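You operate a simulated robot arm through the tools that you are given. There is no shell and no other tool. Be economical: measure what you need, move in short steps, check, and stop when the job is done.

You are at the controls of a simulated robot arm. One attempt, no reset.

JOB
Open the front shutter, put the air bottle on the top of the desk away on the front middle shelf and shut the shutter again. Open the bottom drawer, take the glove box and leave it in the inside of the tool chest's bottom drawer and shut the drawer again. Do these in any order. Set down upright: air bottle.

The check looks at the end state, three seconds after you hand in, the way a careful person would. Anything else that was tipped, shoved, dropped, spilled or broken makes it a failure.

ROBOT AND FRAMES
A 6-joint arm with a four-finger gripper on a trunk, on a base that drives. Base frame: it is fixed to the floor where the robot stands at the start and does not move with it; the origin is under the middle of the robot, x ahead of it, y to its left, z up. Lengths are in mm, angles in degrees, forces in N, time in s.
Its first joint turns from -166.0 to 166.0 degrees. Places, roughly: air bottle [250, -1250, 750]; bottom drawer [-600, -600, 400]; front middle shelf [4600, 400, 1000]; front shutter [4500, 200, 1200]; glove box [1000, -4750, 1000]; inside of the tool chest's bottom drawer [-700, -700, 300]. Payload 3.43 kg.
Tool frame: the origin (TCP) lies between the finger pads and is the grasp point; the fingertips stand 30 mm ahead of it; z points along the fingers, y is the line along which they close. Largest opening 120 mm; the body of the gripper starts 85 mm behind the TCP.
Orientation is that of the tool frame in the base frame, as a unit quaternion [x, y, z, w]. With the fingers straight down and closing along the base's y, the tool's x points along the base's -x, its y along +y and its z along -z.

CONTROLS
- The arm moves only by the tool nudge_tool. Its argument "series" is a list of rows, each an object (a shift or turn left out is 0, a gripper value left out holds the last) with "translation": the shift along the tool's x, y, z in mm, a list of three; "dr": the turn, a rotation vector about the tool's x, y, z in degrees, a list of three; "fingers": the opening, from 0 (shut) to 1 (fully open). In form: [{"translation": [dx, dy, dz], "dr": [ax, ay, az], "fingers": fingers}, ...]. A call has 1 to 8 rows; each row is the pose to reach, as a shift and turn from the pose commanded when the call began, along the tool's axes at that moment. A row lasts 0.2 s, in which the tool goes at most 50 mm and 8.6 degrees; a call with a longer step from one row to the next is refused whole, and so is a gripper value outside its range. A pose out of reach is approached as far as the arm can. The call stops where the force on the tool passes 40 N (or 10 N more than at its start, if that is more) or the arm is blocked; 0.2 s more then pass. Each finger halts on what it meets, pressing with about 39 N; the grip force reading is that of the motor and also rises with nothing between the fingers. The clock runs only during rows and for 0.2 s after the last one: add rows that repeat a pose to give the fingers time. It gives the time, the measured TCP pose, the force on the tool (base axes), the opening and the grip force at its end, in the units of the frame above (readings bear some noise), with the torque about the TCP (base axes, N m) and any sound that the robot's microphone picked up.
- Cameras (640 x 400 px; columns grow to the right, rows downward): "scene" is now at [-223.8, 149.6, 1201.6]; the picture's right is [-0.60, -0.80, 0.01], its down [-0.55, 0.40, -0.73] and it looks along [0.59, -0.44, -0.68] (base axes); focal length 242 px, centre (320, 200). "wrist" rides on the gripper at [72, -17, -121] in the tool frame; the picture's right is [0.23, 0.97, 0.00], its down [-0.81, 0.19, -0.55] and it looks along [-0.54, 0.13, 0.83] (tool axes); focal length 275 px, centre (320, 200). There is no depth. A picture from a camera that has moved, and an enlarged one, comes with that camera's place and axes in the base frame and with its lens.
- snapshot(camera): a new picture of that camera. It takes no simulated time.
- drive_base(legs): drives the robot by 1 to 6 legs, each [ahead, turn to the left] in mm and degrees, along the robot's own axes; the way and the turn of a leg run together, so that a leg with both is an arc; at most 1500 mm and 180 degrees a leg. The arm and the cameras ride along, it lands a little off, and it stops where it bumps. It gives what a move gives.
- pan_tilt(pan, tilt): turns the head with the scene camera to pan (to the left, within 143 degrees either way) and tilt (down, from -29 to 69), counted from straight ahead of the robot. It gives what a move gives.
- zoom(camera, box): a new picture of the part [left, top, right, bottom] of that camera's present view, enlarged. It takes no simulated time.
- finish_job(): hands the job in; it is judged then, once.

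Work in short steps. Places have to be worked out from the pictures, the camera data and where the tool is seen: move nearer, look again, correct. Check each grasp and each placing, and mend what went wrong. You have 165 turns and 120 pictures in all, those below and enlarged ones among them. Open the gripper and draw the arm clear of the work before you hand the job in, unless the task says otherwise; then end with one line.

The tools are called after "Emit:" by a JSON object that holds its "op" and its "data". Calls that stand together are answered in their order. nudge_tool: Moves the arm, as the interface text tells. Its arguments: {"type":"object","properties":{"series":{"type":"array"}},"required":["series"]} The other tools are called the same way: drive_base (legs) drives the base; pan_tilt (pan, tilt) turns the head that bears the scene camera; snapshot (camera) takes a picture; zoom (camera, box) takes an enlarged picture of a part of a camera's view; finish_job () hands the job in.

At the start:

```text
clock: 0.0
eef_pos: [730.3, 48.8, 877.0]
tcp_rot: [0.0, 1.0, 0.001, 0.0]
force: [-0.1, 1.1, 0.6]
ft_torque: [-0.02, 0.03, 0.01]
opening: 120.2
grasp_force: 0.1
robot x, y, heading: [-0.8, 9.5, 0.1]
head pan, tilt: [-36.6, 42.2]
```

scene: 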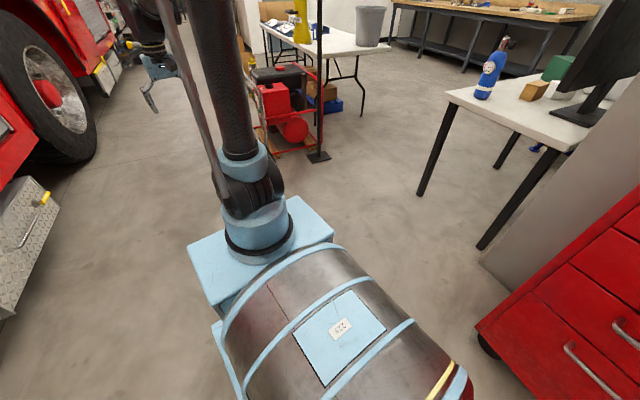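
wrist: 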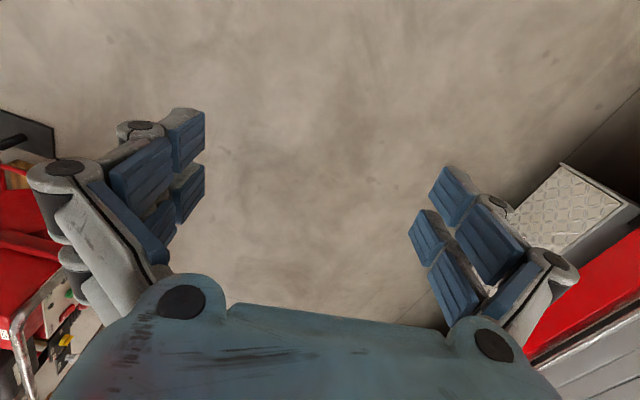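

I'll look around first: at the tool chest and the desk.

Emit:
{"op": "pan_tilt", "data": {"pan": -100, "tilt": 35}}

Emit:
{"op": "snapshot", "data": {"camera": "scene"}}

Emit:
{"op": "pan_tilt", "data": {"pan": 0, "tilt": 10}}

Emit:
{"op": "snapshot", "data": {"camera": "scene"}}

Emit:
{"op": "pan_tilt", "data": {"pan": -65, "tilt": 15}}

Emit:
{"op": "snapshot", "data": {"camera": "scene"}}

```text
clock: 1.3
eef_pos: [718.7, 48.7, 884.8]
tcp_rot: [-0.001, 1.0, 0.0, 0.005]
force: [0.8, -0.1, -0.2]
ft_torque: [0.02, 0.0, 0.01]
opening: 119.8
grasp_force: 0.0
robot x, y, heading: [-0.3, 11.5, -0.1]
head pan, tilt: [-100.0, 35.0]
```

```text
117 pictures are left
camera scene: at [-306.0, 112.6, 1213.4], right [-0.98, 0.17, 0.01], down [0.09, 0.56, -0.82], along [-0.15, -0.81, -0.57], focal length 242 px, centre (320, 200)
```

scene: 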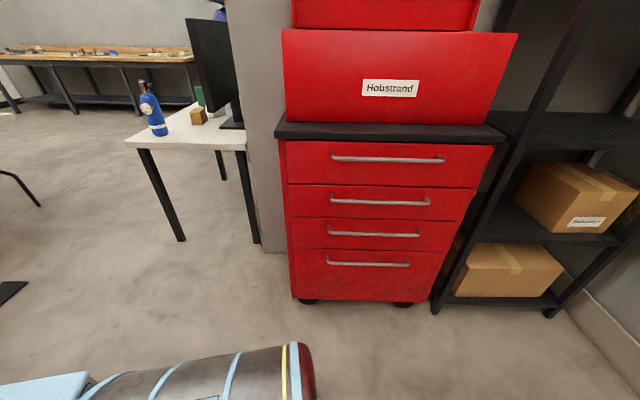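

```text
clock: 3.1
eef_pos: [720.1, 49.4, 885.1]
tcp_rot: [0.001, 1.0, 0.0, 0.005]
force: [1.4, 0.1, 0.5]
ft_torque: [0.03, 0.0, -0.02]
opening: 120.1
grasp_force: 0.0
robot x, y, heading: [7.2, 8.3, -0.2]
head pan, tilt: [0.0, 10.0]
```

```text
116 pictures are left
camera scene: at [-197.2, 199.3, 1252.1], right [0.0, -1.0, 0.0], down [-0.19, 0.0, -0.98], along [0.98, 0.0, -0.19], focal length 242 px, centre (320, 200)
```

scene: 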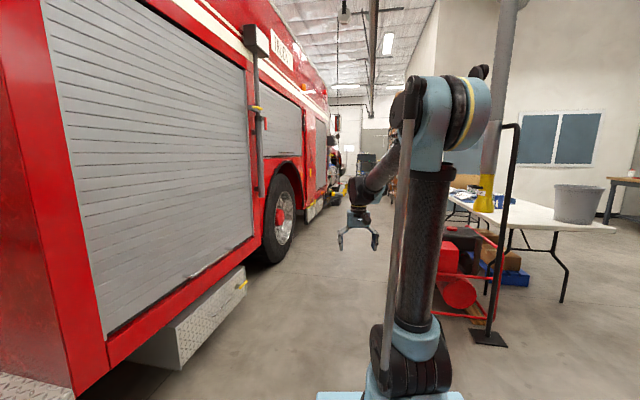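

```text
clock: 4.5
eef_pos: [720.3, 48.7, 884.2]
tcp_rot: [0.0, 1.0, 0.0, 0.006]
force: [-0.4, 0.5, 0.1]
ft_torque: [0.0, 0.0, -0.03]
opening: 119.9
grasp_force: 0.0
robot x, y, heading: [1.8, 10.2, 0.0]
head pan, tilt: [-65.0, 15.0]
```

```text
115 pictures are left
camera scene: at [-250.8, 114.7, 1244.7], right [-0.91, -0.42, 0.01], down [-0.12, 0.23, -0.96], along [0.41, -0.88, -0.26], focal length 242 px, centre (320, 200)
```

scene: 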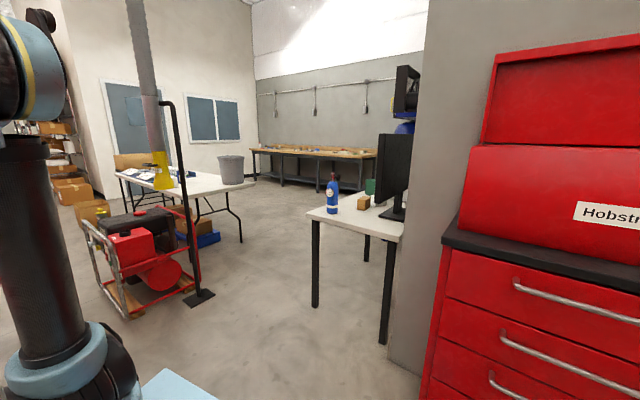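

I'll look at the robot's own body and its left and rear surroundings to judge the clearances.

Emit:
{"op": "pan_tilt", "data": {"pan": -140, "tilt": 50}}

Emit:
{"op": "snapshot", "data": {"camera": "scene"}}

Emit:
{"op": "pan_tilt", "data": {"pan": 100, "tilt": 50}}

Emit:
{"op": "snapshot", "data": {"camera": "scene"}}

Emit:
{"op": "pan_tilt", "data": {"pan": 0, "tilt": 65}}

Emit:
{"op": "snapshot", "data": {"camera": "scene"}}

```text
clock: 5.9
eef_pos: [718.9, 48.9, 885.5]
tcp_rot: [0.0, 1.0, 0.0, 0.006]
force: [0.5, 0.1, 0.4]
ft_torque: [0.0, -0.01, 0.01]
opening: 119.9
grasp_force: 0.0
robot x, y, heading: [2.7, 6.8, -0.3]
head pan, tilt: [-140.0, 50.0]
```

```text
114 pictures are left
camera scene: at [-350.0, 149.8, 1192.3], right [-0.64, 0.77, 0.01], down [0.58, 0.49, -0.65], along [-0.5, -0.41, -0.76], focal length 242 px, centre (320, 200)
```

scene: 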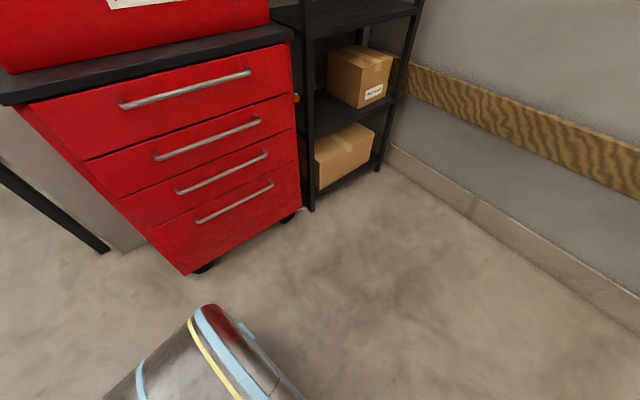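

```text
clock: 9.3
eef_pos: [719.4, 49.2, 885.3]
tcp_rot: [0.0, 1.0, -0.001, 0.006]
force: [-0.2, 0.1, 0.2]
ft_torque: [0.03, -0.04, 0.02]
opening: 120.1
grasp_force: 0.1
robot x, y, heading: [0.2, 7.5, 0.1]
head pan, tilt: [100.0, 50.0]
```

```text
113 pictures are left
camera scene: at [-304.4, 275.2, 1191.7], right [0.98, 0.17, -0.01], down [0.12, -0.75, -0.64], along [-0.12, 0.63, -0.76], focal length 242 px, centre (320, 200)
```

scene: 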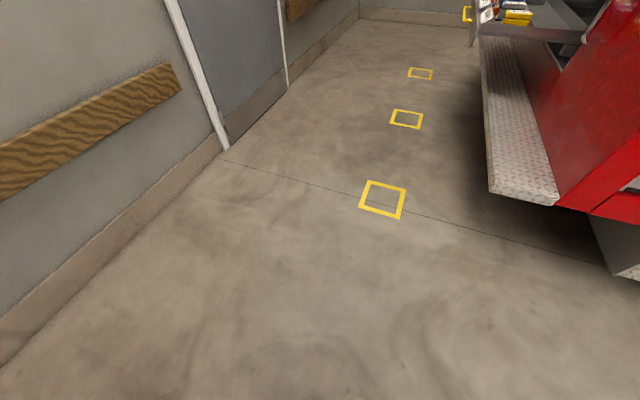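

```text
clock: 11.1
eef_pos: [721.2, 49.2, 885.4]
tcp_rot: [0.0, 1.0, 0.001, 0.005]
force: [0.5, -0.5, 0.0]
ft_torque: [-0.06, 0.03, 0.0]
opening: 120.1
grasp_force: 0.0
robot x, y, heading: [0.8, 11.5, 0.0]
head pan, tilt: [0.0, 65.0]
```

```text
112 pictures are left
camera scene: at [-230.6, 199.4, 1172.6], right [0.0, -1.0, 0.0], down [-0.91, 0.0, -0.41], along [0.41, 0.0, -0.91], focal length 242 px, centre (320, 200)
```

scene: 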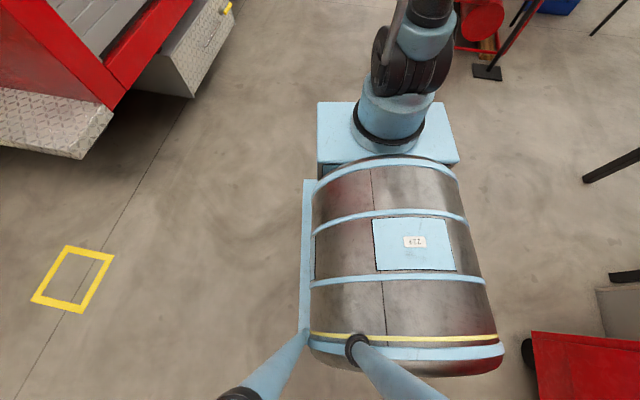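

Arm axis seems about 230 mm ahead of the robot's middle; the chest front faces about (+0.21, +0.98). I'll back to a spot in front of the drawers and face them.

Emit:
{"op": "drive_base", "data": {"legs": [[0, -49], [-640, 0], [0, -53]]}}

Emit:
{"op": "pan_tilt", "data": {"pan": -10, "tilt": 40}}

Emit:
{"op": "snapshot", "data": {"camera": "scene"}}

Emit:
{"op": "snapshot", "data": {"camera": "wrist"}}

```text
clock: 19.9
eef_pos: [-512.8, -215.4, 885.1]
tcp_rot: [0.773, 0.635, -0.004, 0.003]
force: [0.1, 0.1, 0.2]
ft_torque: [0.01, 0.02, -0.04]
opening: 119.9
grasp_force: 0.0
robot x, y, heading: [-410.2, 497.0, -101.0]
head pan, tilt: [0.0, 65.0]
```

```text
clock: 20.8
eef_pos: [-511.0, -204.4, 894.6]
tcp_rot: [0.773, 0.634, -0.009, 0.007]
force: [0.1, -0.5, 0.0]
ft_torque: [0.0, -0.03, -0.03]
opening: 120.2
grasp_force: 0.1
robot x, y, heading: [-409.6, 496.5, -101.0]
head pan, tilt: [-10.0, 40.0]
```

```text
111 pictures are left
camera scene: at [-193.8, 668.6, 1204.5], right [-0.93, 0.36, 0.0], down [0.23, 0.61, -0.76], along [-0.27, -0.71, -0.65], focal length 242 px, centre (320, 200)
```

scene: 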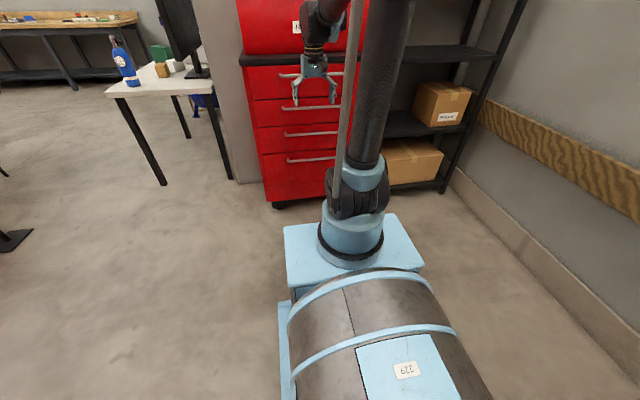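

```text
110 pictures are left
camera wrist: at [-512.1, -128.4, 1012.5], right [1.0, 0.04, -0.01], down [0.03, -0.82, 0.57], along [0.02, -0.57, -0.82], focal length 275 px, centre (320, 200)
```

wrist: 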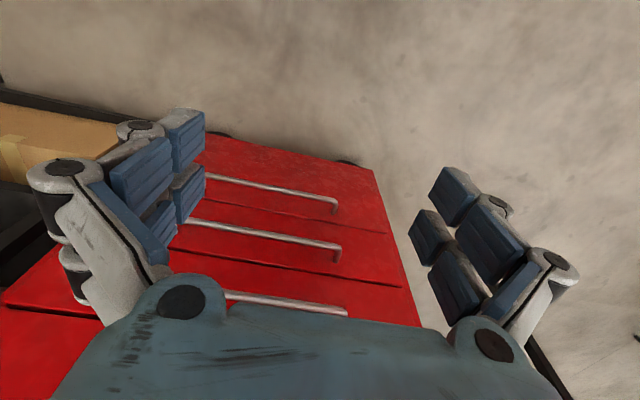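

Triangulating, the bottom handle's centre is about (-615, -500, 447), running along (-0.98, 0.21). I lower the tool and move it ahead, still clear of the chest, then turn it to horizontal.

Emit:
{"op": "nudge_tool", "data": {"series": [{"translation": [-20, -5, 45]}, {"translation": [-40, -10, 90]}, {"translation": [-60, -16, 135]}, {"translation": [-80, -21, 180]}, {"translation": [-100, -27, 225]}, {"translation": [-120, -32, 270]}, {"translation": [-140, -38, 315]}, {"translation": [-160, -43, 360]}]}}

Emit:
{"op": "nudge_tool", "data": {"series": [{"dr": [-4.9, -4.9, 4.9]}, {"dr": [-9.8, -9.8, 9.8]}, {"dr": [-14.7, -14.7, 14.7]}, {"dr": [-19.6, -19.6, 19.6]}, {"dr": [-24.5, -24.5, 24.5]}, {"dr": [-29.4, -29.4, 29.4]}, {"dr": [-34.3, -34.3, 34.3]}, {"dr": [-39.2, -39.2, 39.2]}]}}

Emit:
{"op": "nudge_tool", "data": {"series": [{"dr": [-4.9, -4.9, 4.9]}, {"dr": [-9.8, -9.8, 9.8]}, {"dr": [-14.7, -14.7, 14.7]}, {"dr": [-19.6, -19.6, 19.6]}, {"dr": [-24.5, -24.5, 24.5]}, {"dr": [-30.1, -30.1, 30.1]}]}}

Emit:
{"op": "snapshot", "data": {"camera": "wrist"}}

Emit:
{"op": "snapshot", "data": {"camera": "scene"}}

```text
clock: 22.6
eef_pos: [-581.8, -357.2, 534.9]
tcp_rot: [0.773, 0.635, -0.009, 0.008]
force: [0.6, 0.2, 0.0]
ft_torque: [-0.07, 0.05, 0.04]
opening: 119.7
grasp_force: 0.0
robot x, y, heading: [-411.0, 495.9, -101.2]
head pan, tilt: [-10.0, 40.0]
```

```text
clock: 24.4
eef_pos: [-610.6, -429.1, 628.4]
tcp_rot: [0.841, 0.278, -0.049, 0.462]
force: [-0.3, 0.7, 0.1]
ft_torque: [0.01, 0.01, 0.01]
opening: 120.1
grasp_force: 0.0
out of reach, approached as far as the arm can: row 4, 5, 6, 7, 8
robot x, y, heading: [-408.3, 495.8, -101.1]
head pan, tilt: [-10.0, 40.0]
```

```text
refused: row 6 steps farther than a row can; nothing moved
```

```text
109 pictures are left
camera wrist: at [-580.0, -294.0, 659.8], right [0.69, -0.31, 0.65], down [-0.68, 0.02, 0.73], along [-0.24, -0.95, -0.2], focal length 275 px, centre (320, 200)
```

wrist: 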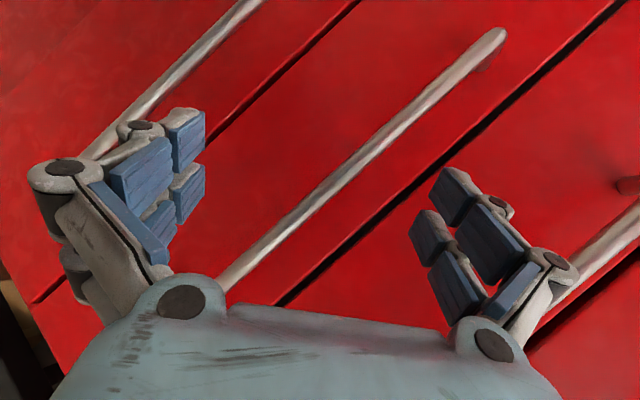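

```text
108 pictures are left
camera scene: at [-193.8, 668.5, 1204.6], right [-0.93, 0.36, 0.0], down [0.23, 0.61, -0.76], along [-0.28, -0.71, -0.65], focal length 242 px, centre (320, 200)
```

scene: 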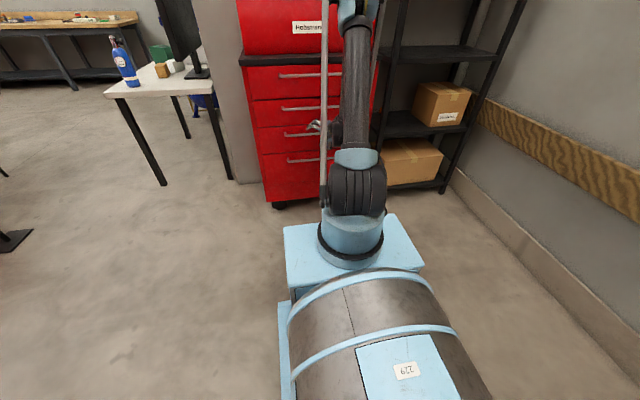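

The arm can't fold that tight, so I back off 180 mm, then finish turning to a tilt of 30° below horizontal.

Emit:
{"op": "drive_base", "data": {"legs": [[-180, 0]]}}

Emit:
{"op": "nudge_tool", "data": {"series": [{"dr": [-0.3, -4.2, 7.3]}, {"dr": [-0.6, -8.4, 14.6]}, {"dr": [-0.9, -12.6, 21.9]}, {"dr": [-1.2, -16.8, 29.2]}, {"dr": [-1.5, -21.1, 36.5]}]}}

Emit:
{"op": "snapshot", "data": {"camera": "wrist"}}

```text
clock: 25.9
eef_pos: [-577.6, -249.4, 627.7]
tcp_rot: [0.842, 0.278, -0.049, 0.46]
force: [0.2, 0.4, -0.2]
ft_torque: [0.01, 0.02, -0.03]
opening: 120.4
grasp_force: 0.1
robot x, y, heading: [-372.0, 669.7, -101.4]
head pan, tilt: [-10.0, 40.0]
```

```text
clock: 27.1
eef_pos: [-580.0, -265.4, 670.5]
tcp_rot: [0.854, -0.086, -0.05, 0.51]
force: [0.3, 0.4, 0.5]
ft_torque: [-0.02, -0.01, 0.0]
opening: 119.9
grasp_force: 0.1
out of reach, approached as far as the arm can: row 1, 2, 3, 4, 5
robot x, y, heading: [-372.9, 672.6, -101.5]
head pan, tilt: [-10.0, 40.0]
```

```text
107 pictures are left
camera wrist: at [-487.7, -166.7, 713.1], right [0.13, -0.5, 0.86], down [-0.72, 0.55, 0.43], along [-0.68, -0.67, -0.28], focal length 275 px, centre (320, 200)
```

wrist: 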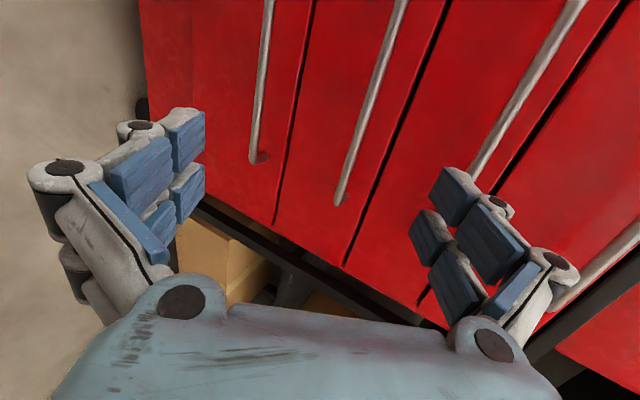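

The orientation is right (28° down, toward the chest). I move partway toward the handle and see where it lands, since the commanded pose had been out of reach.

Emit:
{"op": "nudge_tool", "data": {"series": [{"translation": [-1, 10, 40]}, {"translation": [-2, 25, 80]}, {"translation": [-2, 38, 120]}, {"translation": [-2, 38, 120]}]}}

```text
clock: 28.1
eef_pos: [-605.5, -385.3, 647.9]
tcp_rot: [0.853, -0.084, -0.051, 0.512]
force: [-1.3, 0.0, -0.4]
ft_torque: [0.0, 0.03, 0.01]
opening: 119.7
grasp_force: 0.0
robot x, y, heading: [-371.3, 671.2, -101.3]
head pan, tilt: [-10.0, 40.0]
```

The shifts count from the measured pose. Now I lower to the pre-grasp point in front of the bottom handle.

Emit:
{"op": "nudge_tool", "data": {"series": [{"translation": [3, -31, 29]}, {"translation": [6, -61, 58]}, {"translation": [10, -92, 87]}, {"translation": [13, -122, 112]}]}}

Emit:
{"op": "snapshot", "data": {"camera": "wrist"}}

Emit:
{"op": "zoom", "data": {"camera": "scene", "box": [230, 60, 390, 210]}}

```text
clock: 29.1
eef_pos: [-602.3, -427.1, 484.1]
tcp_rot: [0.854, -0.084, -0.05, 0.511]
force: [0.2, -0.1, 0.5]
ft_torque: [0.03, 0.02, -0.01]
opening: 119.8
grasp_force: 0.1
robot x, y, heading: [-371.9, 673.9, -101.4]
head pan, tilt: [-10.0, 40.0]
```

```text
106 pictures are left
camera wrist: at [-509.0, -328.2, 526.4], right [0.14, -0.49, 0.86], down [-0.72, 0.55, 0.43], along [-0.68, -0.67, -0.28], focal length 275 px, centre (320, 200)
```

wrist: 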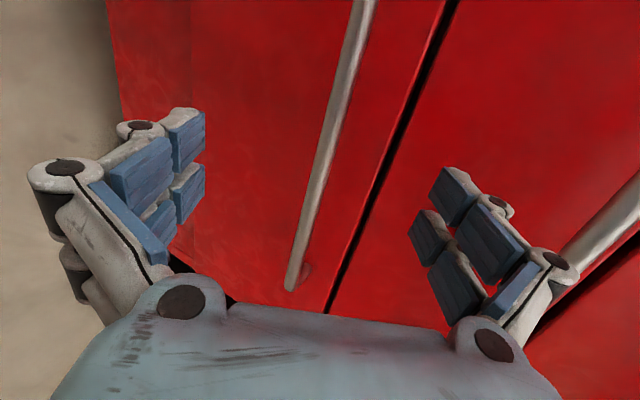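

```text
2.67 times, centred on (310, 135) of scene
camera zoom: at [-158.2, 846.2, 1204.6], right [-0.93, 0.36, 0.0], down [0.24, 0.61, -0.76], along [-0.28, -0.71, -0.65], focal length 646 px, centre (347, 373)
```

zoom: 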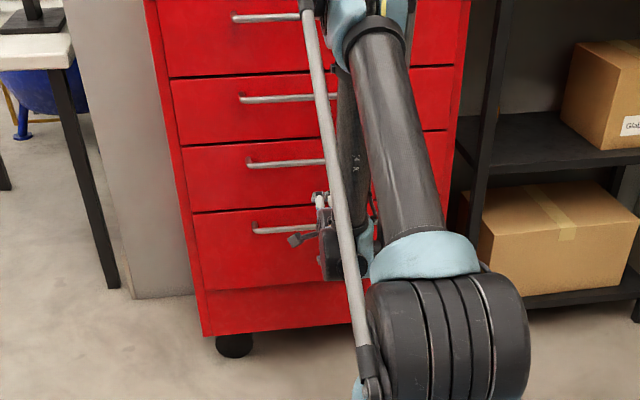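

The bar lies about 8 mm to the tool's +y side. I half-close the fingers and advance 68 mm.

Emit:
{"op": "nudge_tool", "data": {"series": [{"translation": [0, 8, 15], "fingers": 0.42}, {"translation": [0, 8, 30], "fingers": 0.42}, {"translation": [0, 8, 50]}, {"translation": [0, 8, 68]}]}}

Emit:
{"op": "snapshot", "data": {"camera": "wrist"}}

```text
clock: 30.1
eef_pos: [-612.4, -477.6, 480.8]
tcp_rot: [0.85, -0.085, -0.052, 0.517]
force: [-0.5, -0.4, -1.0]
ft_torque: [-0.09, 0.05, 0.0]
opening: 50.7
grasp_force: 0.3
robot x, y, heading: [-376.3, 673.6, -101.4]
head pan, tilt: [-10.0, 40.0]
stopped in row 4: the force on the tool passed its limit at 50 N (the readings are from after the stop); the commanded pose is now the measured one
```

```text
104 pictures are left
camera wrist: at [-518.5, -379.4, 521.4], right [0.14, -0.48, 0.86], down [-0.72, 0.55, 0.42], along [-0.68, -0.68, -0.27], focal length 275 px, centre (320, 200)
```

wrist: 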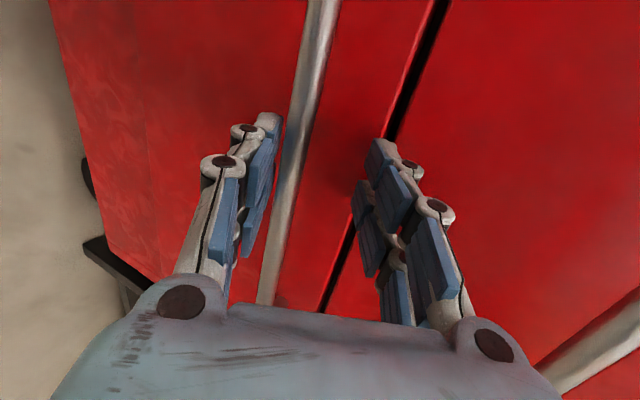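

The lower finger's tip met the bar and the tool rode up. I back off, shift 20 mm toward -y and advance again.

Emit:
{"op": "nudge_tool", "data": {"series": [{"translation": [0, 0, -25]}, {"translation": [0, -20, -25]}, {"translation": [0, -20, -25]}]}}

Emit:
{"op": "snapshot", "data": {"camera": "wrist"}}

```text
clock: 30.9
eef_pos: [-605.7, -447.4, 475.5]
tcp_rot: [0.85, -0.085, -0.051, 0.518]
force: [-0.6, -0.2, 0.2]
ft_torque: [0.02, 0.0, 0.02]
opening: 50.5
grasp_force: 0.1
robot x, y, heading: [-375.9, 676.2, -101.3]
head pan, tilt: [-10.0, 40.0]
```

```text
103 pictures are left
camera wrist: at [-511.9, -348.4, 516.3], right [0.14, -0.48, 0.86], down [-0.72, 0.55, 0.42], along [-0.68, -0.68, -0.27], focal length 275 px, centre (320, 200)
```

wrist: 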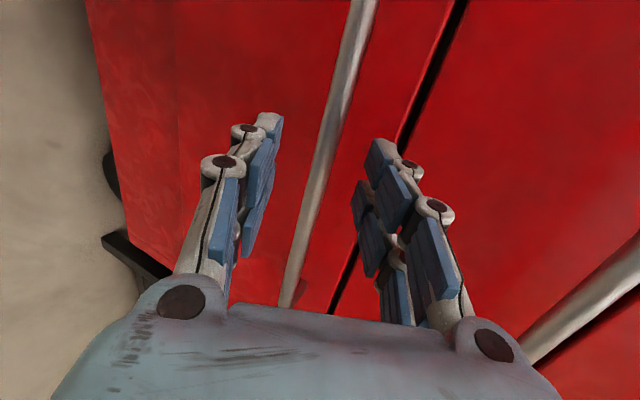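

The bar is now nearly centred between the fingers; I advance 42 mm.

Emit:
{"op": "nudge_tool", "data": {"series": [{"translation": [0, 3, 15]}, {"translation": [0, 3, 30]}, {"translation": [0, 3, 42]}]}}

Emit:
{"op": "snapshot", "data": {"camera": "wrist"}}

```text
clock: 31.6
eef_pos: [-614.1, -485.4, 458.8]
tcp_rot: [0.85, -0.085, -0.052, 0.518]
force: [3.6, 16.2, 10.0]
ft_torque: [-0.68, 0.25, -0.16]
opening: 54.9
grasp_force: 2.8
robot x, y, heading: [-373.8, 678.9, -101.2]
head pan, tilt: [-10.0, 40.0]
```

```text
102 pictures are left
camera wrist: at [-520.4, -386.1, 499.2], right [0.14, -0.48, 0.86], down [-0.72, 0.55, 0.42], along [-0.68, -0.68, -0.27], focal length 275 px, centre (320, 200)
```

wrist: 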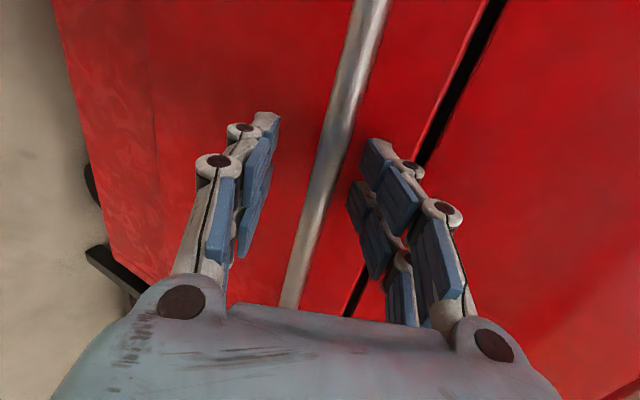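

The upper fingertip touches the drawer face and the bar is between the fingers; I ease back a bit and close.

Emit:
{"op": "nudge_tool", "data": {"series": [{"translation": [0, 3, -4], "fingers": 0.42}, {"translation": [0, 3, -4], "fingers": 0.0}, {"translation": [0, 3, -4], "fingers": 0.0}, {"translation": [0, 3, -4], "fingers": 0.0}]}}

Emit:
{"op": "snapshot", "data": {"camera": "wrist"}}

```text
clock: 32.8
eef_pos: [-611.1, -476.4, 468.4]
tcp_rot: [0.851, -0.084, -0.051, 0.517]
force: [3.0, 14.0, -90.5]
ft_torque: [0.76, -0.44, 0.25]
opening: 21.6
grasp_force: 45.1
robot x, y, heading: [-375.0, 675.6, -101.6]
head pan, tilt: [-10.0, 40.0]
stopped in row 4: the force on the tool passed its limit at 41 N (the readings are from after the stop); the commanded pose is now the measured one
```

```text
101 pictures are left
camera wrist: at [-518.7, -377.4, 509.7], right [0.14, -0.49, 0.86], down [-0.72, 0.55, 0.42], along [-0.68, -0.68, -0.27], focal length 275 px, centre (320, 200)
```

wrist: 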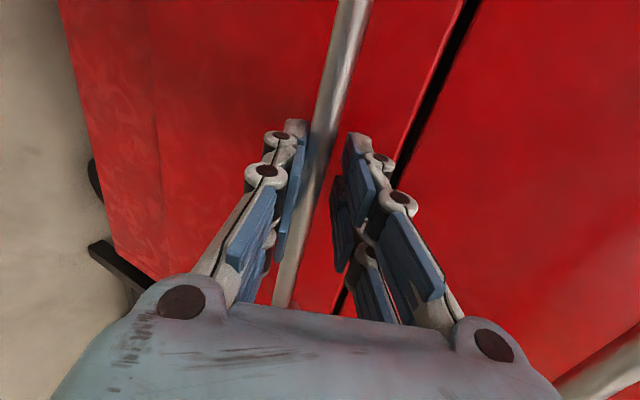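

The lower finger presses on the bar before the upper one does; I shift the tool toward -y a few mm while closing.

Emit:
{"op": "nudge_tool", "data": {"series": [{"translation": [0, -4, 0], "fingers": 0.0}, {"translation": [0, -7, 0], "fingers": 0.0}, {"translation": [0, -7, 0], "fingers": 0.0}]}}

Emit:
{"op": "zoom", "data": {"camera": "wrist", "box": [200, 60, 440, 260]}}

```text
clock: 33.6
eef_pos: [-610.1, -474.8, 464.0]
tcp_rot: [0.849, -0.085, -0.051, 0.518]
force: [-4.2, 8.7, -73.5]
ft_torque: [0.77, -0.31, -0.16]
opening: 13.0
grasp_force: 45.3
robot x, y, heading: [-371.6, 673.7, -101.2]
head pan, tilt: [-10.0, 40.0]
```

```text
2.00 times, centred on (320, 160) of wrist
camera zoom: at [-518.1, -374.9, 505.8], right [0.14, -0.48, 0.86], down [-0.72, 0.56, 0.42], along [-0.68, -0.68, -0.27], focal length 551 px, centre (320, 280)
```

zoom: 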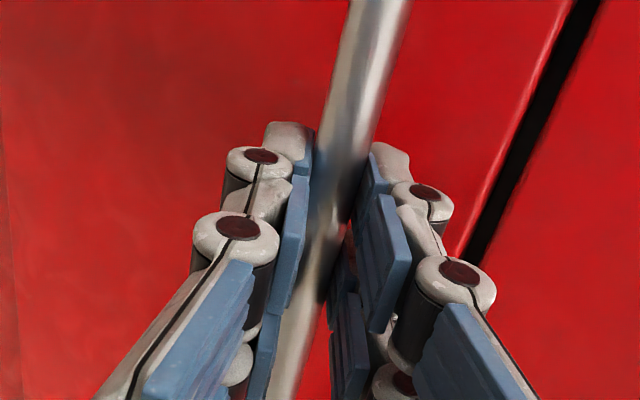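

The bar is gripped at the tips. I relieve the vertical load a little, then pull by backing the base.

Emit:
{"op": "nudge_tool", "data": {"series": [{"translation": [0, -4, 0], "fingers": 0.0}, {"translation": [0, -14, -17], "fingers": 0.0}, {"translation": [0, -23, -35], "fingers": 0.0}]}}

Emit:
{"op": "snapshot", "data": {"camera": "wrist"}}

```text
clock: 34.4
eef_pos: [-603.2, -432.2, 464.8]
tcp_rot: [0.847, -0.084, -0.052, 0.522]
force: [11.1, -4.7, -4.1]
ft_torque: [-0.05, -0.62, 0.66]
opening: 13.2
grasp_force: 45.0
robot x, y, heading: [-373.1, 674.9, -101.2]
head pan, tilt: [-10.0, 40.0]
```

```text
99 pictures are left
camera wrist: at [-509.6, -332.4, 504.3], right [0.14, -0.47, 0.87], down [-0.72, 0.56, 0.42], along [-0.68, -0.68, -0.26], focal length 275 px, centre (320, 200)
```

wrist: 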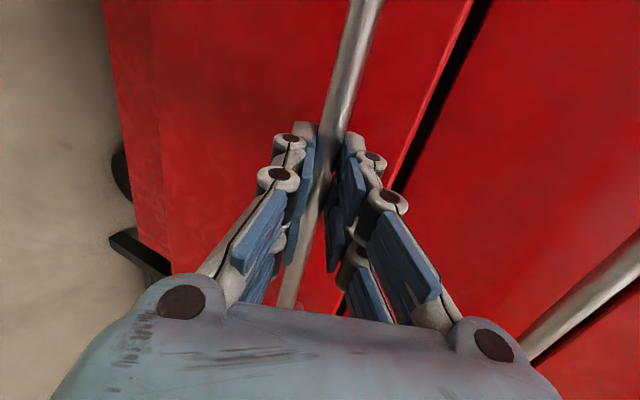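

The grip holds and it moved 42 mm freely. I continue with a base pull.

Emit:
{"op": "drive_base", "data": {"legs": [[-150, 0]]}}

Emit:
{"op": "snapshot", "data": {"camera": "wrist"}}

Emit:
{"op": "snapshot", "data": {"camera": "scene"}}

```text
clock: 35.8
eef_pos: [-578.1, -286.4, 465.3]
tcp_rot: [0.847, -0.085, -0.052, 0.522]
force: [30.8, -7.6, 13.3]
ft_torque: [-0.28, -0.26, 0.44]
opening: 13.3
grasp_force: 45.3
robot x, y, heading: [-341.8, 817.9, -101.6]
head pan, tilt: [-10.0, 40.0]
```

```text
98 pictures are left
camera wrist: at [-484.2, -187.0, 504.2], right [0.14, -0.47, 0.87], down [-0.71, 0.56, 0.42], along [-0.69, -0.68, -0.26], focal length 275 px, centre (320, 200)
```

wrist: 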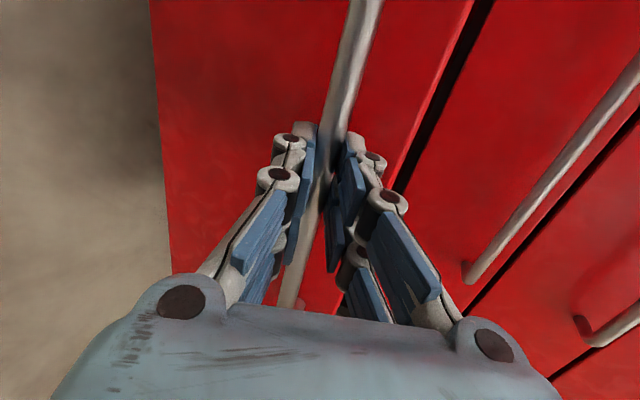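

```text
97 pictures are left
camera scene: at [-128.4, 991.0, 1204.4], right [-0.93, 0.36, 0.0], down [0.24, 0.61, -0.76], along [-0.28, -0.71, -0.65], focal length 242 px, centre (320, 200)
```

scene: 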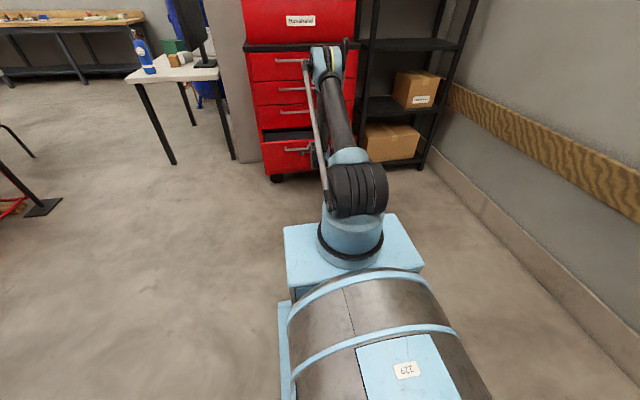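

The drawer comes out smoothly. I pull about 170 mm more.

Emit:
{"op": "drive_base", "data": {"legs": [[-170, 0]]}}

Emit:
{"op": "snapshot", "data": {"camera": "wrist"}}

Emit:
{"op": "snapshot", "data": {"camera": "scene"}}

```text
clock: 36.4
eef_pos: [-575.0, -268.4, 501.0]
tcp_rot: [0.84, -0.085, -0.054, 0.533]
force: [-0.5, -1.6, -1.4]
ft_torque: [-0.11, 0.07, 0.0]
opening: 0.1
grasp_force: 33.3
robot x, y, heading: [-344.9, 818.4, -101.4]
head pan, tilt: [-10.0, 40.0]
stopped in leg 1: the force on the tool passed its limit at 86 N (the readings are from after the stop); the commanded pose is now the measured one
```

```text
96 pictures are left
camera wrist: at [-480.3, -168.1, 537.3], right [0.14, -0.45, 0.88], down [-0.71, 0.57, 0.41], along [-0.69, -0.69, -0.24], focal length 275 px, centre (320, 200)
```

wrist: 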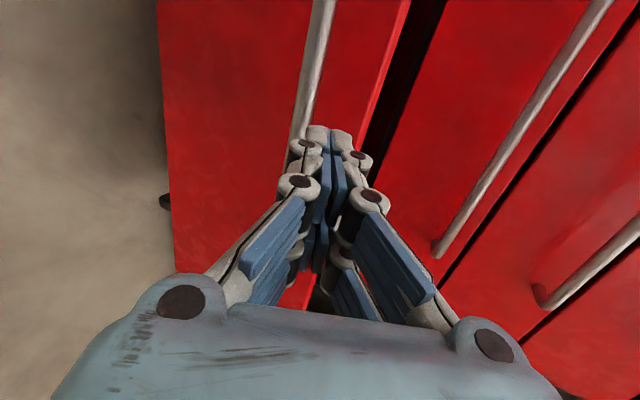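

```text
95 pictures are left
camera scene: at [-129.1, 990.2, 1204.8], right [-0.93, 0.36, 0.0], down [0.24, 0.61, -0.76], along [-0.28, -0.7, -0.65], focal length 242 px, centre (320, 200)
```

scene: 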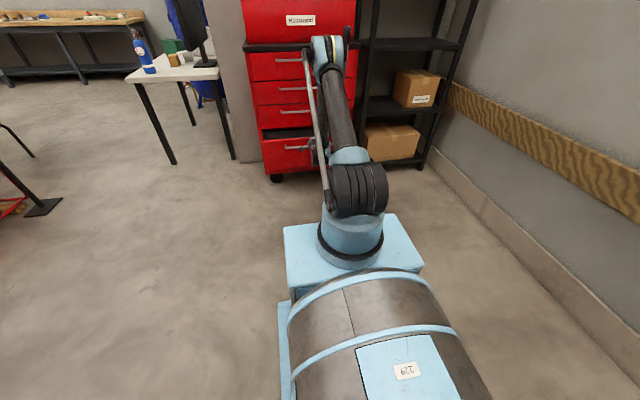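

The grip slipped off after about 190 mm of travel. I lift the tool to look down at the drawer and see how far it is out.

Emit:
{"op": "nudge_tool", "data": {"series": [{"translation": [0, 0, -40], "fingers": 0.3}, {"translation": [0, 40, -60]}, {"translation": [0, 80, -80]}, {"translation": [0, 120, -90]}, {"translation": [0, 160, -100]}, {"translation": [0, 200, -100]}]}}

Emit:
{"op": "snapshot", "data": {"camera": "wrist"}}

Emit:
{"op": "zoom", "data": {"camera": "scene", "box": [220, 30, 400, 200]}}

```text
clock: 37.8
eef_pos: [-572.3, -265.5, 726.1]
tcp_rot: [0.839, -0.084, -0.054, 0.535]
force: [-0.4, 0.1, -1.0]
ft_torque: [-0.01, 0.01, 0.0]
opening: 36.2
grasp_force: 0.0
out of reach, approached as far as the arm can: row 1, 2
robot x, y, heading: [-345.1, 819.9, -101.7]
head pan, tilt: [-10.0, 40.0]
```

```text
94 pictures are left
camera wrist: at [-479.7, -164.7, 762.2], right [0.14, -0.45, 0.88], down [-0.71, 0.57, 0.41], along [-0.69, -0.69, -0.24], focal length 275 px, centre (320, 200)
```

wrist: 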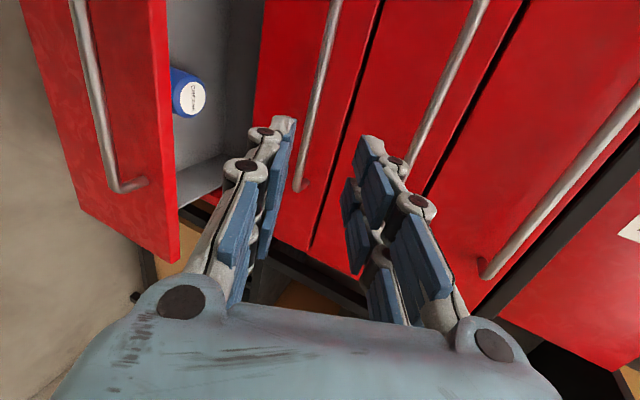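

```text
2.35 times, centred on (310, 115) of scene
camera zoom: at [-128.9, 991.1, 1204.6], right [-0.93, 0.36, 0.0], down [0.24, 0.61, -0.76], along [-0.28, -0.7, -0.65], focal length 570 px, centre (344, 400)
```

zoom: 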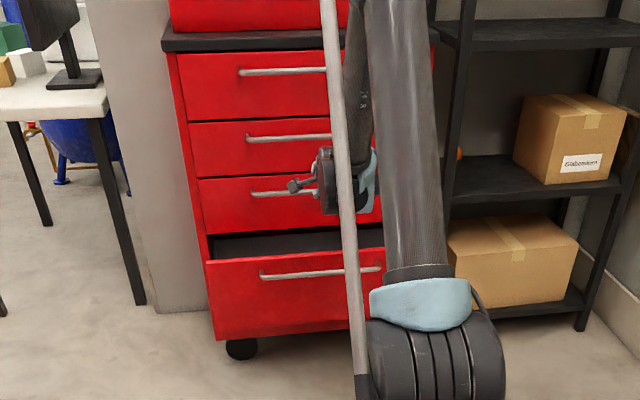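

The drawer is about 190 mm out, with something blue standing inside. I'll turn the tool to point down and hook the front panel from inside to pull it farther.

Emit:
{"op": "nudge_tool", "data": {"series": [{"dr": [3.6, 3.6, -6.2]}, {"dr": [7.2, 7.2, -12.4]}, {"dr": [10.8, 10.8, -18.6]}, {"dr": [14.4, 14.4, -24.8]}, {"dr": [18, 18, -31]}, {"dr": [21.6, 21.6, -37.2]}, {"dr": [25.2, 25.2, -43.4]}, {"dr": [28.8, 28.8, -49.6]}]}}

Emit:
{"op": "nudge_tool", "data": {"series": [{"dr": [3.6, 3.6, -6.2]}, {"dr": [7.2, 7.2, -12.4]}, {"dr": [10.8, 10.8, -18.6]}, {"dr": [14.4, 14.4, -24.8]}, {"dr": [18, 18, -31.2]}]}}

Emit:
{"op": "drive_base", "data": {"legs": [[130, 0]]}}

Emit:
{"op": "snapshot", "data": {"camera": "wrist"}}

```text
clock: 39.6
eef_pos: [-571.5, -262.5, 726.1]
tcp_rot: [0.886, 0.389, -0.044, 0.249]
force: [0.7, 0.1, -0.4]
ft_torque: [-0.02, 0.01, -0.03]
opening: 36.0
grasp_force: 0.0
robot x, y, heading: [-343.2, 821.9, -101.1]
head pan, tilt: [-10.0, 40.0]
```

```text
clock: 40.8
eef_pos: [-573.5, -262.7, 725.5]
tcp_rot: [0.773, 0.633, -0.032, 0.026]
force: [0.8, 1.2, -0.2]
ft_torque: [0.03, 0.02, -0.01]
opening: 36.0
grasp_force: 0.1
robot x, y, heading: [-345.3, 820.9, -101.2]
head pan, tilt: [-10.0, 40.0]
```

```text
clock: 42.1
eef_pos: [-599.0, -391.9, 724.1]
tcp_rot: [0.774, 0.632, -0.031, 0.027]
force: [-0.2, 0.5, -0.6]
ft_torque: [0.01, 0.01, 0.02]
opening: 36.0
grasp_force: 0.1
robot x, y, heading: [-366.0, 688.8, -101.2]
head pan, tilt: [-10.0, 40.0]
```

```text
92 pictures are left
camera wrist: at [-598.7, -309.5, 839.4], right [1.0, 0.03, -0.02], down [0.04, -0.78, 0.62], along [0.01, -0.62, -0.78], focal length 275 px, centre (320, 200)
```

wrist: 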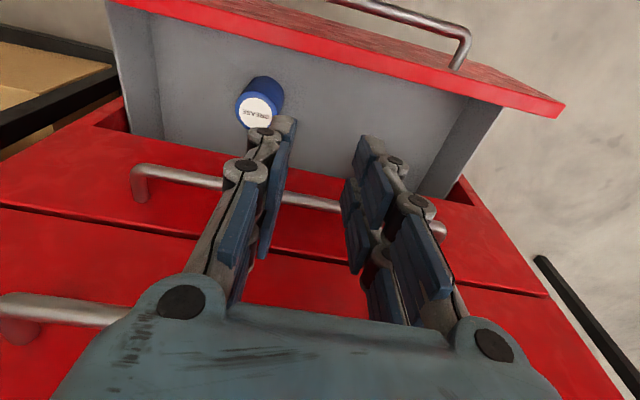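

The drawer shows a standing grease can at about (-700, -476); I lower closed fingers behind the front panel at x≈-600, well clear of it.

Emit:
{"op": "nudge_tool", "data": {"series": [{"translation": [3, 0, 45], "fingers": 0}, {"translation": [6, 0, 90], "fingers": 0}, {"translation": [8, 0, 135]}, {"translation": [8, 0, 180]}, {"translation": [8, 0, 225]}, {"translation": [8, 0, 265]}]}}

Emit:
{"op": "snapshot", "data": {"camera": "wrist"}}

```text
clock: 43.4
eef_pos: [-604.3, -391.1, 533.1]
tcp_rot: [0.773, 0.632, -0.043, 0.035]
force: [-0.4, -1.9, -2.8]
ft_torque: [0.07, -0.03, 0.0]
opening: 0.1
grasp_force: 33.3
robot x, y, heading: [-371.0, 691.6, -101.3]
head pan, tilt: [-10.0, 40.0]
stopped in row 6: the force on the tool passed its limit at 96 N (the readings are from after the stop); the commanded pose is now the measured one
```

```text
91 pictures are left
camera wrist: at [-602.2, -305.0, 644.4], right [1.0, 0.03, -0.02], down [0.04, -0.77, 0.64], along [0.0, -0.64, -0.77], focal length 275 px, centre (320, 200)
```

wrist: 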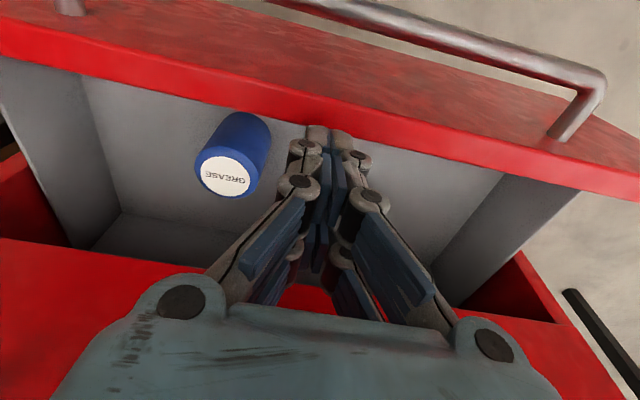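

The fingertips seem to have caught the panel's rim. I raise, shift 25 mm toward the chest, and go down again.

Emit:
{"op": "nudge_tool", "data": {"series": [{"translation": [0, 0, -25]}, {"translation": [-28, 0, -25]}, {"translation": [-28, 0, 0]}, {"translation": [-28, 0, 30]}, {"translation": [-28, 0, 60]}, {"translation": [-28, 0, 75]}]}}

Emit:
{"op": "snapshot", "data": {"camera": "wrist"}}

```text
clock: 44.8
eef_pos: [-609.1, -426.8, 464.7]
tcp_rot: [0.773, 0.632, -0.043, 0.035]
force: [1.0, -0.1, -0.5]
ft_torque: [-0.03, 0.01, 0.04]
opening: 0.2
grasp_force: 32.9
robot x, y, heading: [-367.4, 689.2, -101.4]
head pan, tilt: [-10.0, 40.0]
```

```text
90 pictures are left
camera wrist: at [-609.0, -340.8, 575.8], right [1.0, 0.03, -0.02], down [0.04, -0.77, 0.64], along [0.0, -0.64, -0.77], focal length 275 px, centre (320, 200)
```

wrist: 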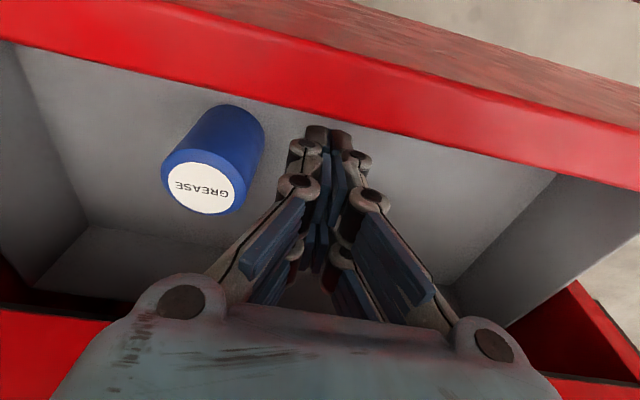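

The fingers are inside, 90 mm clear of the can. I back the base so that they push the front panel outward.

Emit:
{"op": "drive_base", "data": {"legs": [[-110, 0]]}}

Emit:
{"op": "snapshot", "data": {"camera": "wrist"}}

```text
clock: 46.0
eef_pos: [-589.1, -317.9, 462.9]
tcp_rot: [0.773, 0.632, -0.042, 0.035]
force: [0.1, -1.3, 0.2]
ft_torque: [0.08, 0.05, -0.02]
opening: 6.0
grasp_force: 33.5
robot x, y, heading: [-349.6, 793.7, -101.3]
head pan, tilt: [-10.0, 40.0]
```

```text
89 pictures are left
camera wrist: at [-587.5, -232.0, 575.9], right [1.0, 0.03, -0.02], down [0.04, -0.77, 0.64], along [0.0, -0.64, -0.77], focal length 275 px, centre (320, 200)
```

wrist: 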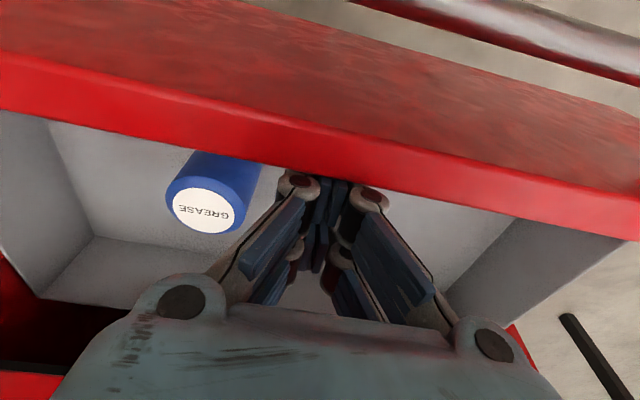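

The drawer follows. I keep pulling.

Emit:
{"op": "drive_base", "data": {"legs": [[-100, 0]]}}

Emit:
{"op": "snapshot", "data": {"camera": "wrist"}}

Emit:
{"op": "snapshot", "data": {"camera": "scene"}}

```text
clock: 46.9
eef_pos: [-578.2, -276.3, 513.2]
tcp_rot: [0.771, 0.631, -0.071, 0.059]
force: [-13.9, -65.7, 30.5]
ft_torque: [-0.71, 0.19, -0.15]
opening: 5.8
grasp_force: 33.6
robot x, y, heading: [-341.1, 836.4, -101.3]
head pan, tilt: [-10.0, 40.0]
stopped in leg 1: the force on the tool passed its limit at 141 N (the readings are from after the stop); the commanded pose is now the measured one
```

```text
88 pictures are left
camera wrist: at [-576.9, -182.2, 619.5], right [1.0, 0.03, -0.04], down [0.05, -0.72, 0.69], along [-0.01, -0.69, -0.72], focal length 275 px, centre (320, 200)
```

wrist: 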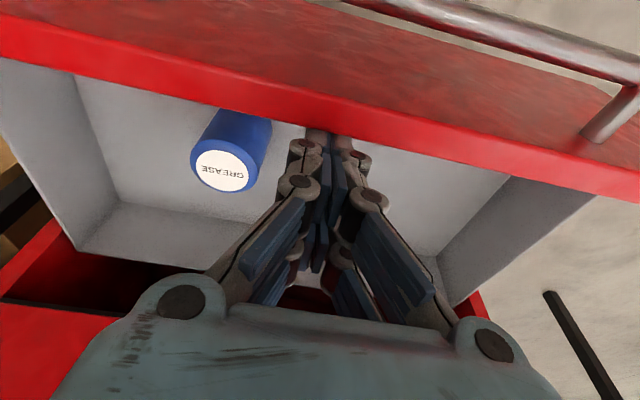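

```text
87 pictures are left
camera scene: at [-126.1, 1005.5, 1204.6], right [-0.93, 0.36, 0.0], down [0.24, 0.61, -0.76], along [-0.28, -0.7, -0.65], focal length 242 px, centre (320, 200)
```

scene: 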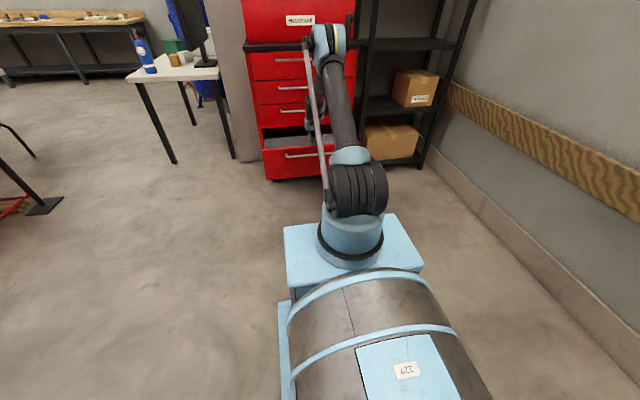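

The drawer hit its stop at about 300 mm open, wide enough. I lift the tool out and draw the arm in for travel.

Emit:
{"op": "nudge_tool", "data": {"series": [{"translation": [-15, 0, 0]}, {"translation": [-15, 0, -50]}, {"translation": [-15, 0, -100]}, {"translation": [-15, 0, -150]}, {"translation": [-15, 0, -200]}, {"translation": [-15, 0, -250]}, {"translation": [-15, 0, -300]}, {"translation": [-15, 0, -350]}]}}

Emit:
{"op": "nudge_tool", "data": {"series": [{"translation": [50, 0, 0]}, {"translation": [100, 0, 0]}, {"translation": [150, 0, 0]}, {"translation": [200, 0, 0]}, {"translation": [250, 0, 0]}, {"translation": [300, 0, 0]}, {"translation": [350, 0, 0]}, {"translation": [400, 0, 0]}]}}

Emit:
{"op": "drive_base", "data": {"legs": [[0, 64], [1500, 0]]}}

Emit:
{"op": "pan_tilt", "data": {"pan": -40, "tilt": 30}}

Emit:
{"op": "snapshot", "data": {"camera": "scene"}}

```text
clock: 48.7
eef_pos: [-570.2, -226.7, 857.9]
tcp_rot: [0.771, 0.631, -0.066, 0.055]
force: [-0.3, -0.4, 0.7]
ft_torque: [0.04, -0.05, 0.02]
opening: 0.0
grasp_force: 33.9
robot x, y, heading: [-340.9, 831.9, -101.4]
head pan, tilt: [-10.0, 40.0]
```

```text
clock: 50.5
eef_pos: [-492.9, 156.1, 782.6]
tcp_rot: [0.771, 0.631, -0.067, 0.056]
force: [0.5, -0.3, -0.4]
ft_torque: [0.06, -0.04, -0.04]
opening: 0.0
grasp_force: 33.6
robot x, y, heading: [-343.2, 834.8, -101.4]
head pan, tilt: [-10.0, 40.0]
```

```text
clock: 60.9
eef_pos: [1337.0, -493.2, 783.4]
tcp_rot: [0.324, 0.942, -0.027, 0.082]
force: [0.1, 0.0, -0.3]
ft_torque: [0.01, 0.0, 0.0]
opening: 0.3
grasp_force: 33.1
robot x, y, heading: [797.1, -53.9, -38.0]
head pan, tilt: [-10.0, 40.0]
```

```text
clock: 61.8
eef_pos: [1330.2, -488.2, 792.1]
tcp_rot: [0.324, 0.942, -0.031, 0.088]
force: [0.3, 0.4, -0.2]
ft_torque: [-0.03, 0.02, 0.01]
opening: 0.1
grasp_force: 32.9
robot x, y, heading: [798.4, -55.4, -38.2]
head pan, tilt: [-40.0, 30.0]
```

```text
86 pictures are left
camera scene: at [705.3, 187.4, 1220.1], right [-0.98, -0.21, 0.01], down [-0.11, 0.5, -0.86], along [0.17, -0.84, -0.51], focal length 242 px, centre (320, 200)
```

scene: 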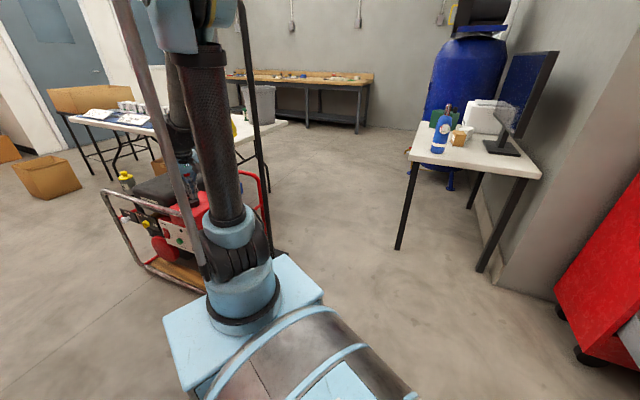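

The gap between desk (x≤500) and pole/table (x≥1200) is centred near my x≈798, so I turn to face -y and drive through.

Emit:
{"op": "drive_base", "data": {"legs": [[0, -51.8], [1500, 0], [1300, 0]]}}

Emit:
{"op": "pan_tilt", "data": {"pan": 10, "tilt": 20}}

Emit:
{"op": "snapshot", "data": {"camera": "scene"}}

```text
clock: 78.0
eef_pos: [841.3, -3491.7, 791.6]
tcp_rot: [0.687, 0.721, -0.063, 0.067]
force: [-0.6, -0.2, 0.4]
ft_torque: [0.05, -0.02, -0.03]
opening: 0.0
grasp_force: 32.8
robot x, y, heading: [821.4, -2807.7, -86.9]
head pan, tilt: [-40.0, 30.0]
```

```text
clock: 79.2
eef_pos: [841.9, -3480.7, 799.2]
tcp_rot: [0.686, 0.72, -0.068, 0.072]
force: [-0.5, -0.2, -0.1]
ft_torque: [0.01, -0.02, 0.0]
opening: 0.1
grasp_force: 33.4
robot x, y, heading: [825.3, -2805.4, -87.1]
head pan, tilt: [10.0, 20.0]
```

```text
85 pictures are left
camera scene: at [1019.6, -2594.8, 1235.9], right [-0.98, -0.22, 0.0], down [-0.08, 0.35, -0.94], along [0.21, -0.91, -0.35], focal length 242 px, centre (320, 200)
```

scene: 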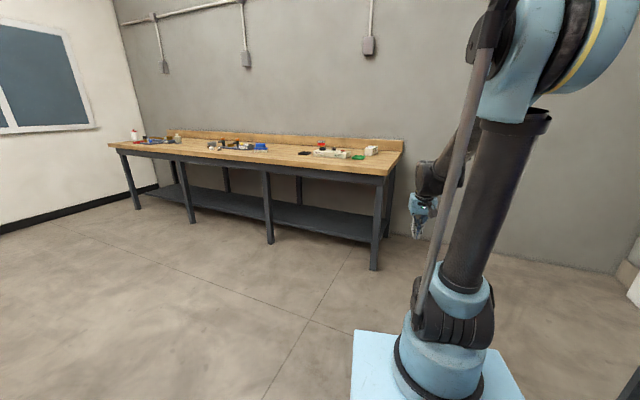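

Let me enlarge the bench top to find the glove box.

Emit:
{"op": "zoom", "data": {"camera": "scene", "box": [230, 110, 410, 190]}}

```text
3.56 times, centred on (320, 150) of scene
camera zoom: at [1019.6, -2594.8, 1235.9], right [-0.98, -0.22, 0.0], down [-0.08, 0.35, -0.94], along [0.21, -0.91, -0.35], focal length 861 px, centre (320, 378)
```

zoom: 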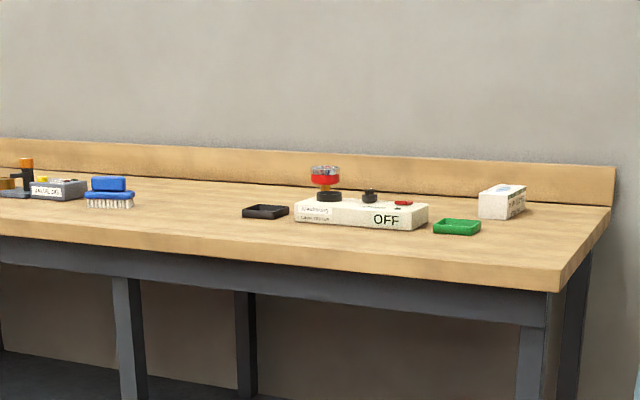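

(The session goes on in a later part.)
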